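You operate a simulated robot arm through the tools that you are given. There is no shell and no other tool. Be economical: measure what you need, move in short steps, check, and stop when the job is done.

Carry out the task below with a simulated robot arm. There is one attempt and no reset: what you move stays moved.

TASK
Pull the ironing cabinet drawer open.
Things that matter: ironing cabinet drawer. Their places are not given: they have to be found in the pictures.

It is judged by the outcome, as a careful person would: the job done as asked, and still so three seconds after it is handed in. It fails if anything else is knocked over, pushed out of place, dropped, spilled or broken.

THE ROBOT
A 7-joint arm with a two-finger parallel gripper, fixed in place. Base frame: the origin is at the foot of the arm, x ahead of it, y to its left, z up. Lengths are in m, angles in rad, forces in N, time in s.
With the tool pointing down near the work surface it reaches from about 0.14 to 0.66 m from the base axis. Its first joint turns from -1.152 to 1.152 rad. Payload 2.4 kg.
Tool frame: the origin (TCP) lies between the finger pads and is the grasp point; the fingertips stand 0.03 m ahead of it; z points along the fingers, y is the line along which they close. The gripper opens to 0.094 m. The fingers are 0.028 m wide and 0.01 m thick; the gripper's body (0.05 by 0.096 m) begins 0.055 m behind the TCP.
Orientation is that of the tool frame in the base frame, as a unit quaternion [w, x, y, z]. With the fingers straight down and closing along the base's y, the tool's x points along the base's -x, its y along +y and its z along -z.

THE INTERFACE
- The arm moves only by the tool arm_command. Its argument "plan" is a list of rows, each a list of 3 entries, a list of its own where there are three numbers: the turn, a rotation vector about the base's x, y, z in rad, then the shift along the base's x, y, z in m, then the gripper command, from -1 (shut) to 1 (fully open), values between in proportion. In form: [[[rx, ry, rz], [x, y, z], fingers], ...]. A call has 1 to 20 rows; each row is the pose to reach, as a shift and turn from the pose commanded when the call began. A row lasts 0.2 s, in which the tool goes at most 0.05 m and 0.15 rad; a call with a longer step from one row to the next is refused whole, and so is a gripper value outside its range. A pose out of reach is approached as far as the arm can. The call stops where the force on the tool passes 40 N (or 10 N more than at its start, if that is more) or the arm is blocked; 0.2 s more then pass. The fingers move at their own pace (about 0.153 m/s each) and stop on an object; they squeeze with about 23 N. The grip force told is the motor's: it shows also when the fingers shut on nothing. Time passes only in rows, and 0.2 s behind the last, so rows that repeat a pose let the fingers close. It gives the time, the measured TCP pose, the force on the tool (base axes), the opening and the grip force at its end, in the units of the frame above (readings bear some noise), and new pictures: "show" is both (left out), scene, wrist or none.
- Cameras (640 x 400 px; columns grow to the right, rows downward): "scene" is fixed at [0.0416, 0.4902, 1.4207]; the picture's right is [-0.63, -0.78, 0.00], its down [-0.58, 0.47, -0.66] and it looks along [0.52, -0.41, -0.75] (base axes); focal length 342 px, centre (320, 200). "wrist" rides on the gripper at [-0.037, 0, -0.058] in the tool frame; the picture's right is [0.00, -1.00, 0.00], its down [0.97, 0.00, -0.24] and it looks along [0.24, 0.00, 0.97] (tool axes); focal length 218 px, centre (320, 200).
- measure_at(camera, pixels): for up to 12 pixels [column, row] of the newest picture of that camera ("zoom" is the newest enlarged one), the place [x, y, z] in the base frame of the surface seen there, good to about 0.002 m. No time passes.
- enlarge(camera, box): a new picture of the part [left, top, right, bottom] of that camera's present view, enlarged. No time passes.
- close_job(): hands the job in; it is judged then, once.

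Work in short steps. Measure before you move; look again where a grasp or a placing could have gone wrong, and mend it. You have 60 turns and 120 pictures in all, the two below and enlarged ones among them. Open the gripper and draw the arm clear of the work before you hand the job in, unless the task says otherwise; then end with one line.

The tools are called as a command line: name --argument value ..., lists and objects as JSON in quotes. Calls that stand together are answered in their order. arm_command: Moves the arm, as the interface text tells. Its arguments: {"type":"object","properties":{"plan":{"type":"array","items":{"type":"array"}},"show":{"type":"string","enum":["both","scene","wrist","none"]}},"required":["plan"]} The other tools are called the same way: measure_at (camera, pixels) gives the place of the surface under pixels of a picture; enlarge (camera, box) takes an enlarged picture of a part of a camera's view; close_job () hands the job in.

At the start:

```text
time: 0.0
tool_pos: [0.4177, 0.1793, 0.9171]
orientation: [0.0, 0.0, 1.0, 0.0]
wrist_force: [0.3, -0.5, 0.2]
gripper_width: 0.0942
grip_force: 0.1
```

scene: 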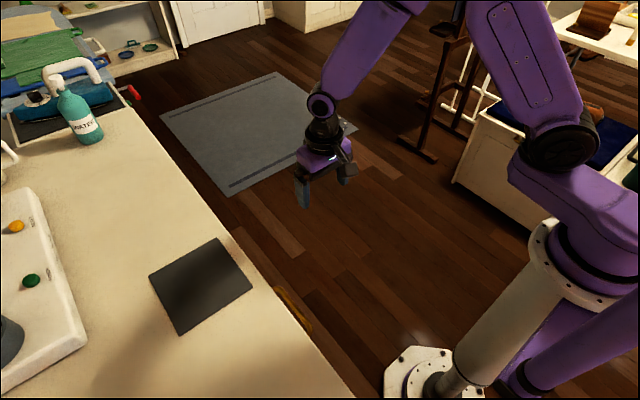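
wrist: 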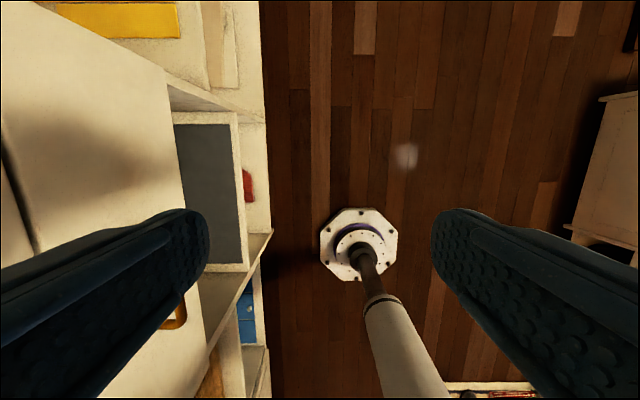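

The scene shows a bench at left with an edge facing the robot and something brass at about (293,308); the wrist view shows a wooden handle near (178,315). I'll enlarge both and measure.

enlarge --camera "scene" --box '[140, 220, 360, 398]'

measure_at --camera "scene" --pixels '[[280, 292], [293, 308], [307, 326], [215, 240], [250, 285], [180, 333], [150, 275], [275, 310], [200, 170], [30, 280], [80, 120], [130, 92]]'

enlarge --camera "wrist" --box '[100, 60, 300, 400]'

measure_at --camera "wrist" --pixels '[[178, 322], [184, 305], [165, 326], [210, 200], [248, 185], [240, 120], [240, 265], [260, 235], [245, 300], [200, 100], [225, 330]]'

```text
2.25 times, centred on (250, 309) of scene
```

zoom: 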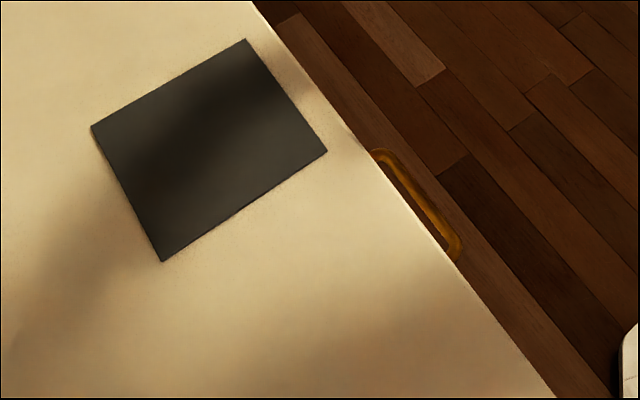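

```text
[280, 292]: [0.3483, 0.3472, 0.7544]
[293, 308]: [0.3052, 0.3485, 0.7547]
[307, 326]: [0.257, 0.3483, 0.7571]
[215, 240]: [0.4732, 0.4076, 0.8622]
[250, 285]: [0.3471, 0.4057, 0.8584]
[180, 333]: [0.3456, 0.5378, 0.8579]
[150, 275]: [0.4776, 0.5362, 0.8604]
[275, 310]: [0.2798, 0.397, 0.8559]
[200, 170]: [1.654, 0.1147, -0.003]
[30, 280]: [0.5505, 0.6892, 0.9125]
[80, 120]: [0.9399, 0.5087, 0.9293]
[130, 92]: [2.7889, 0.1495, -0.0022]
```

```text
1.18 times, centred on (200, 230) of wrist
```

zoom: 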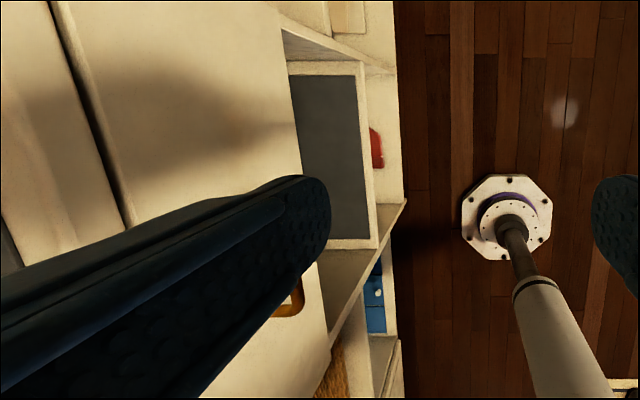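

```text
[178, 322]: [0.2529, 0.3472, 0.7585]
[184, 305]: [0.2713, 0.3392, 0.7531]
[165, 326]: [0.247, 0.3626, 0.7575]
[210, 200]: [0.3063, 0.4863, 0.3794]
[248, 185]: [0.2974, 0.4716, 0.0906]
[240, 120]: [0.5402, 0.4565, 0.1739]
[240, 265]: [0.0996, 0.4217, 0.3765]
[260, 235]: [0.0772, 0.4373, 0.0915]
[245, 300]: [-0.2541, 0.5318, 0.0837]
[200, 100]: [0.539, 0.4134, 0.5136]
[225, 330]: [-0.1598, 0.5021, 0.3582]
```

The handle is a bar along x (about 0.247–0.348), y≈0.345, z≈0.755. I need the drawer front, the top edge, and the finger gap.

measure_at --camera "wrist" --pixels '[[30, 100], [60, 180], [120, 150], [150, 130], [165, 100], [15, 170], [5, 210], [35, 245], [160, 190], [90, 40], [100, 80], [188, 297]]'

measure_at --camera "scene" --pixels '[[268, 288], [272, 288], [275, 288], [283, 293], [290, 299], [283, 303], [286, 306], [290, 308], [296, 309], [300, 323], [310, 322], [298, 330]]'

enlarge --camera "scene" --box '[260, 278, 324, 342]'

```text
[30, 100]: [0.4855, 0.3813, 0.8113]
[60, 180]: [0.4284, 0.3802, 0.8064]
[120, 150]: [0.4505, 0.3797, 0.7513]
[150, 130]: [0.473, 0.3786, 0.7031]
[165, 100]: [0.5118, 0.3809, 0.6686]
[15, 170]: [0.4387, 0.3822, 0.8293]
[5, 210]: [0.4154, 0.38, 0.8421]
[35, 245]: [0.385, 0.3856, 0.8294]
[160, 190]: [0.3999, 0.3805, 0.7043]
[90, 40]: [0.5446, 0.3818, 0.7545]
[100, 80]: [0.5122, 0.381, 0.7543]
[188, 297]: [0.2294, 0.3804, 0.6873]
```

```text
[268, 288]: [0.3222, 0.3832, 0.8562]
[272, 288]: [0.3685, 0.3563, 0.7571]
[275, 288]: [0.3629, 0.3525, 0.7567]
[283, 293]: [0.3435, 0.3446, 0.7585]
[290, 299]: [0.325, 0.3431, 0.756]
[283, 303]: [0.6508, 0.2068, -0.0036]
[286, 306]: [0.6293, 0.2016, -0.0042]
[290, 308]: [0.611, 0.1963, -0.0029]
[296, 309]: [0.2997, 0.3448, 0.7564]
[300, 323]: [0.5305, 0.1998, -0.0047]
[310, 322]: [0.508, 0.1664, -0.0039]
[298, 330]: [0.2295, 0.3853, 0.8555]
```

```text
6.25 times, centred on (292, 310) of scene
```

zoom: 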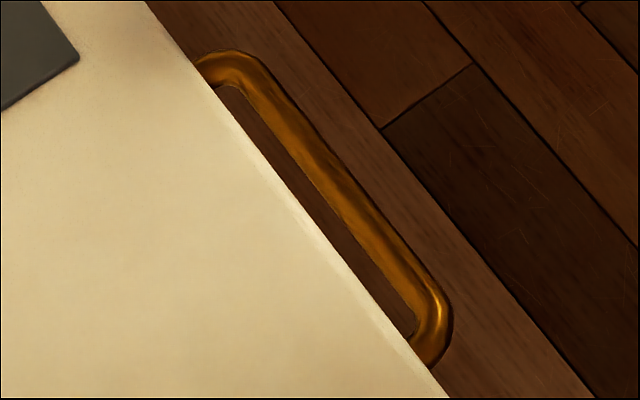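

Drawer front is at y≈0.381, bar centre ≈(0.305, 0.345, 0.752), with about a 0.03 m gap behind. I'll turn the tool to point along +y (fingers closing vertically), standing off from the handle.

arm_command --plan '[[[0.1428, 0, 0], [-0.01, 0, 0], 1], [[0.2856, 0, 0], [-0.02, 0, 0], 1], [[0.4284, 0, 0], [-0.03, 0, -0.01], 1], [[0.5712, 0, 0], [-0.04, 0, -0.03], 1], [[0.714, 0, 0], [-0.05, 0, -0.05], 1], [[0.8568, 0, 0], [-0.06, 0, -0.07], 1], [[0.9996, 0, 0], [-0.07, 0, -0.09], 1], [[1.1424, 0, 0], [-0.08, 0, -0.11], 1], [[1.2852, 0, 0], [-0.09, 0, -0.13], 1], [[1.428, 0, 0], [-0.1, 0, -0.15], 1], [[1.5708, 0, 0], [-0.112, 0, -0.164], 1], [[1.5708, 0, 0], [-0.112, 0, -0.164], 1]]'

```text
time: 2.6
tool_pos: [0.3044, 0.1802, 0.7539]
orientation: [0.001, 0.0, 0.706, 0.708]
wrist_force: [0.0, -0.7, -0.4]
gripper_width: 0.0942
grip_force: 0.1
```

scene: 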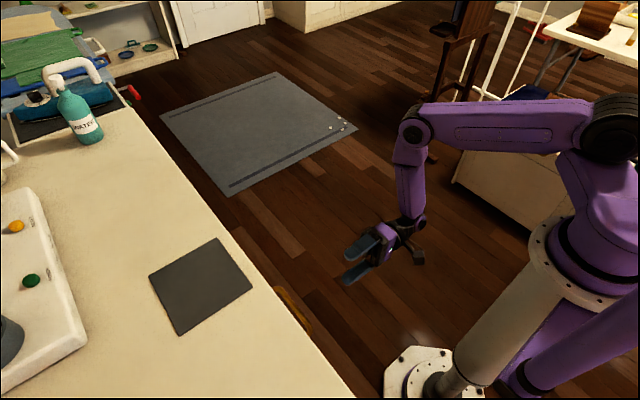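
wrist: 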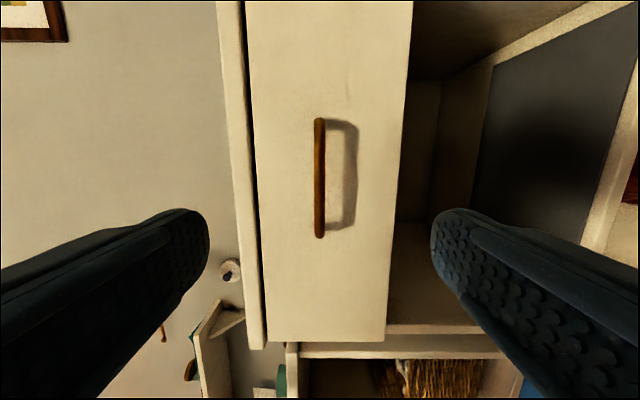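

The pose worked: the handle is vertical in the wrist view at column 320, rows 120–238. I measure it before approaching.

measure_at --camera "wrist" --pixels '[[319, 125], [319, 178], [319, 232], [316, 178], [323, 178], [280, 178], [390, 178], [256, 178], [230, 178]]'

```text
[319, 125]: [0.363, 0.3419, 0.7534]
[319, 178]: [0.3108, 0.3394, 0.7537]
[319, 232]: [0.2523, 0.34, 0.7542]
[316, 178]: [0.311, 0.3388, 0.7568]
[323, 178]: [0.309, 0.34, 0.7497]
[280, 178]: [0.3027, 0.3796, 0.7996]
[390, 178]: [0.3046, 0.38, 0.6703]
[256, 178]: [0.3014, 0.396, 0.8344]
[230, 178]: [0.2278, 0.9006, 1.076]
```

The bar is centred at z≈0.7535, lined up with the tool. I move in to y≈0.340 and close.

arm_command --plan '[[[0, 0, 0], [0.001, 0.04, 0], 1], [[0, 0, 0], [0.002, 0.08, 0], 1], [[0, 0, 0], [0.003, 0.11, 0], 1], [[0, 0, 0], [0.003, 0.14, 0], 1], [[0, 0, 0], [0.003, 0.16, 0], 1], [[0, 0, 0], [0.003, 0.16, 0], 1], [[0, 0, 0], [0.003, 0.16, 0], -1], [[0, 0, 0], [0.003, 0.16, 0], -1], [[0, 0, 0], [0.003, 0.16, 0], -1]]'

```text
time: 4.6
tool_pos: [0.3086, 0.3368, 0.7547]
orientation: [0.0, -0.001, 0.706, 0.708]
wrist_force: [-2.7, -5.0, 10.8]
gripper_width: 0.0119
grip_force: 45.4
```

scene: 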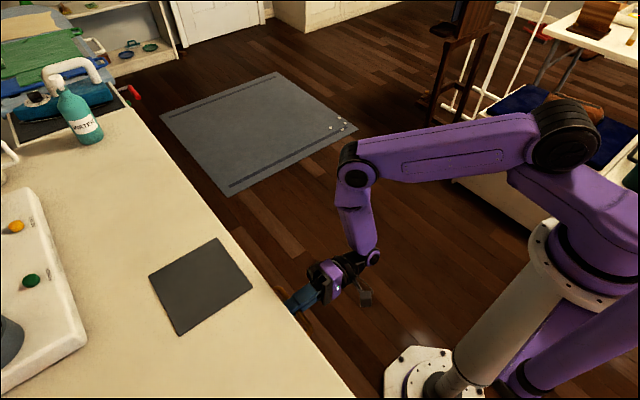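
wrist: 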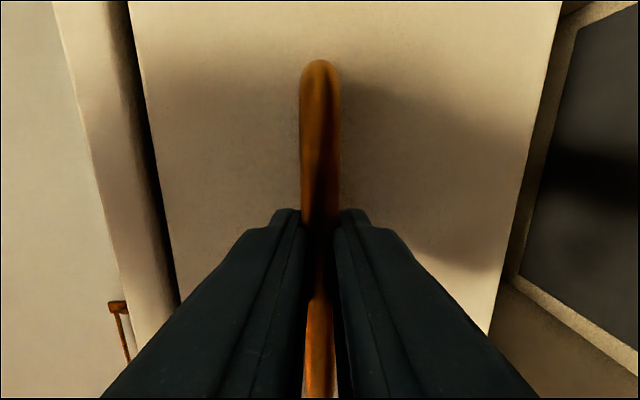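

The bar is held (opening 0.012). I pull gently along −y.

arm_command --plan '[[[0, 0, 0], [0, -0.01, 0], -1], [[0, 0, 0], [0, -0.025, 0], -1], [[0, 0, 0], [0, -0.04, 0], -1], [[0, 0, 0], [0, -0.055, 0], -1], [[0, 0, 0], [0, -0.07, 0], -1], [[0, 0, 0], [0, -0.085, 0], -1], [[0, 0, 0], [0, -0.1, 0], -1]]'

```text
time: 6.2
tool_pos: [0.3085, 0.2387, 0.7534]
orientation: [0.001, 0.001, 0.707, 0.708]
wrist_force: [0.0, 3.5, 20.5]
gripper_width: 0.0118
grip_force: 45.4
```

scene: 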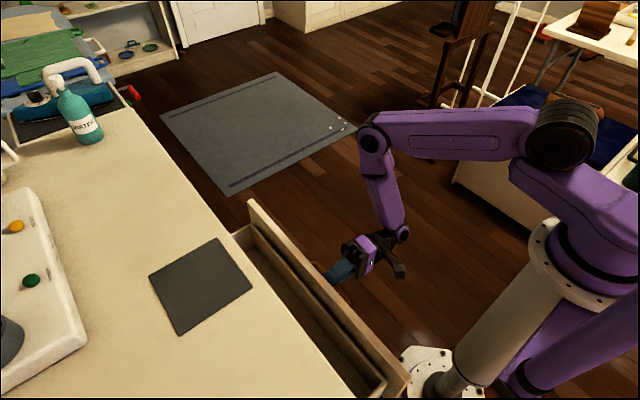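
wrist: 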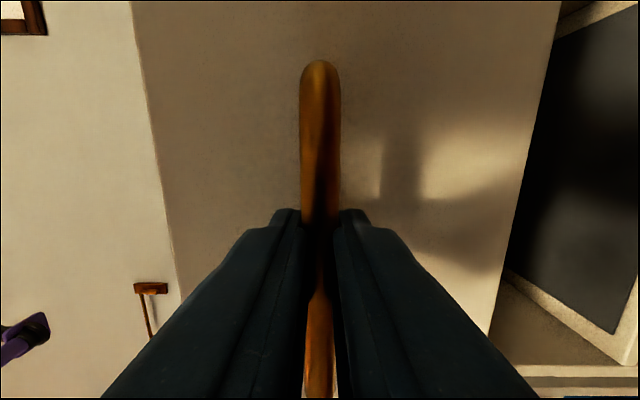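

The drawer is out about 0.1 m. I keep pulling slowly until it's well open or reaches its stop.

arm_command --plan '[[[0, 0, 0], [0, -0.012, 0], -1], [[0, 0, 0], [0, -0.024, 0], -1], [[0, 0, 0], [0, -0.036, 0], -1], [[0, 0, 0], [0, -0.048, 0], -1], [[0, 0, 0], [0, -0.06, 0], -1], [[0, 0, 0], [0, -0.072, 0], -1], [[0, 0, 0], [0, -0.084, 0], -1], [[0, 0, 0], [0, -0.096, 0], -1]]'

```text
time: 8.0
tool_pos: [0.3091, 0.1426, 0.7548]
orientation: [0.001, 0.002, 0.704, 0.71]
wrist_force: [-7.6, 2.5, 26.5]
gripper_width: 0.0115
grip_force: 45.4
```

scene: 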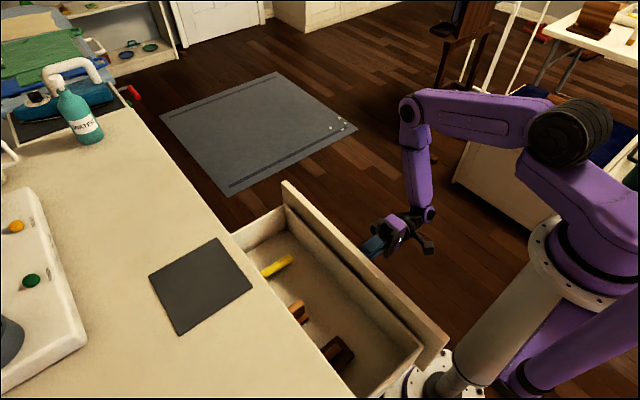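
wrist: 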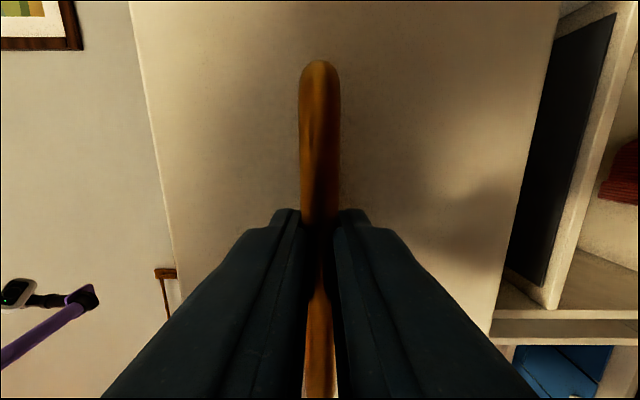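

Out about 0.195 m. Before going further I check clearance of the drawer's near end from the robot column.

measure_at --camera "scene" --pixels '[[440, 350], [290, 190], [360, 392], [420, 355], [400, 360], [300, 380], [490, 330], [255, 235]]'

```text
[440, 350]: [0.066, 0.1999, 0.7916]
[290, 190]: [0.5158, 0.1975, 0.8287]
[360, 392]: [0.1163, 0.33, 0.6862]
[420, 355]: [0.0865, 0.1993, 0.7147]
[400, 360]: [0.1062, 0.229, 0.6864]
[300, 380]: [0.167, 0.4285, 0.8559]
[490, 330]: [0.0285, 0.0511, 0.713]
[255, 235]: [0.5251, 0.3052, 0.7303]
```

The drawer front is at y≈0.18 and the column at y≈0.05, so another 0.05 m is safe; I ease the vertical load slightly too.

arm_command --plan '[[[0, 0, 0], [0, -0.01, 0.001], -1], [[0, 0, 0], [0, -0.02, 0.002], -1], [[0, 0, 0], [0, -0.03, 0.002], -1], [[0, 0, 0], [0, -0.04, 0.002], -1], [[0, 0, 0], [0, -0.05, 0.002], -1]]'

```text
time: 9.2
tool_pos: [0.3083, 0.0929, 0.755]
orientation: [0.0, 0.0, 0.708, 0.706]
wrist_force: [-8.3, 2.2, 1.3]
gripper_width: 0.0118
grip_force: 44.9
```

scene: 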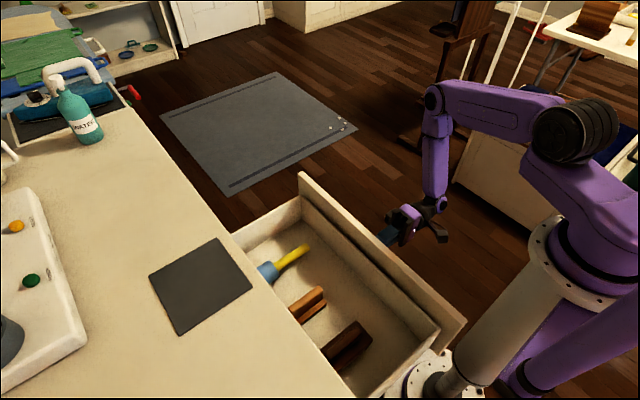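
wrist: 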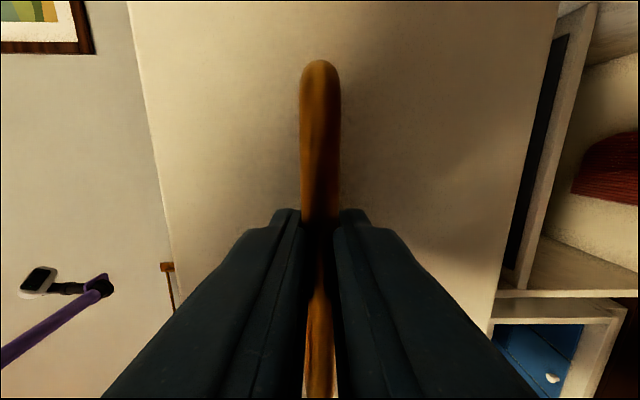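

Open by about 0.245 m with contents fully visible. I release and back straight off along −y.

arm_command --plan '[[[0, 0, 0], [0, 0, 0], 0.3], [[0, 0, 0], [0, 0, 0], 0.7], [[0, 0, 0], [0, 0, 0], 0.7], [[0, 0, 0], [0, -0.02, 0], 0.7], [[0, 0, 0], [0, -0.05, 0], 0.7], [[0, 0, 0], [0, -0.08, 0], 0.7], [[0, 0, 0], [0, -0.11, 0], 0.7], [[0, 0, 0], [0, -0.11, 0], 0.7]]'

```text
time: 11.0
tool_pos: [0.3098, -0.0166, 0.7559]
orientation: [0.0, 0.0, 0.707, 0.707]
wrist_force: [-1.0, 0.3, -0.1]
gripper_width: 0.0802
grip_force: 0.0
```

scene: 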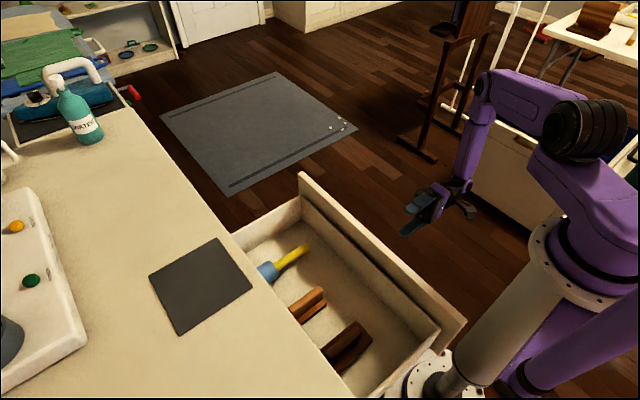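
wrist: 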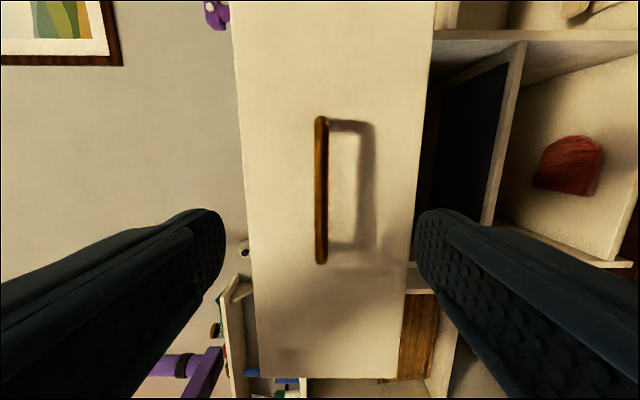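

The drawer stays open, nothing else has moved, and the gripper is clear of the handle, so I hand in.

close_job

```text
The job is handed in.
```

The ironing cabinet drawer is pulled open by about 0.245 m. The gripper is open and clear of it, and nothing else appears to have moved.
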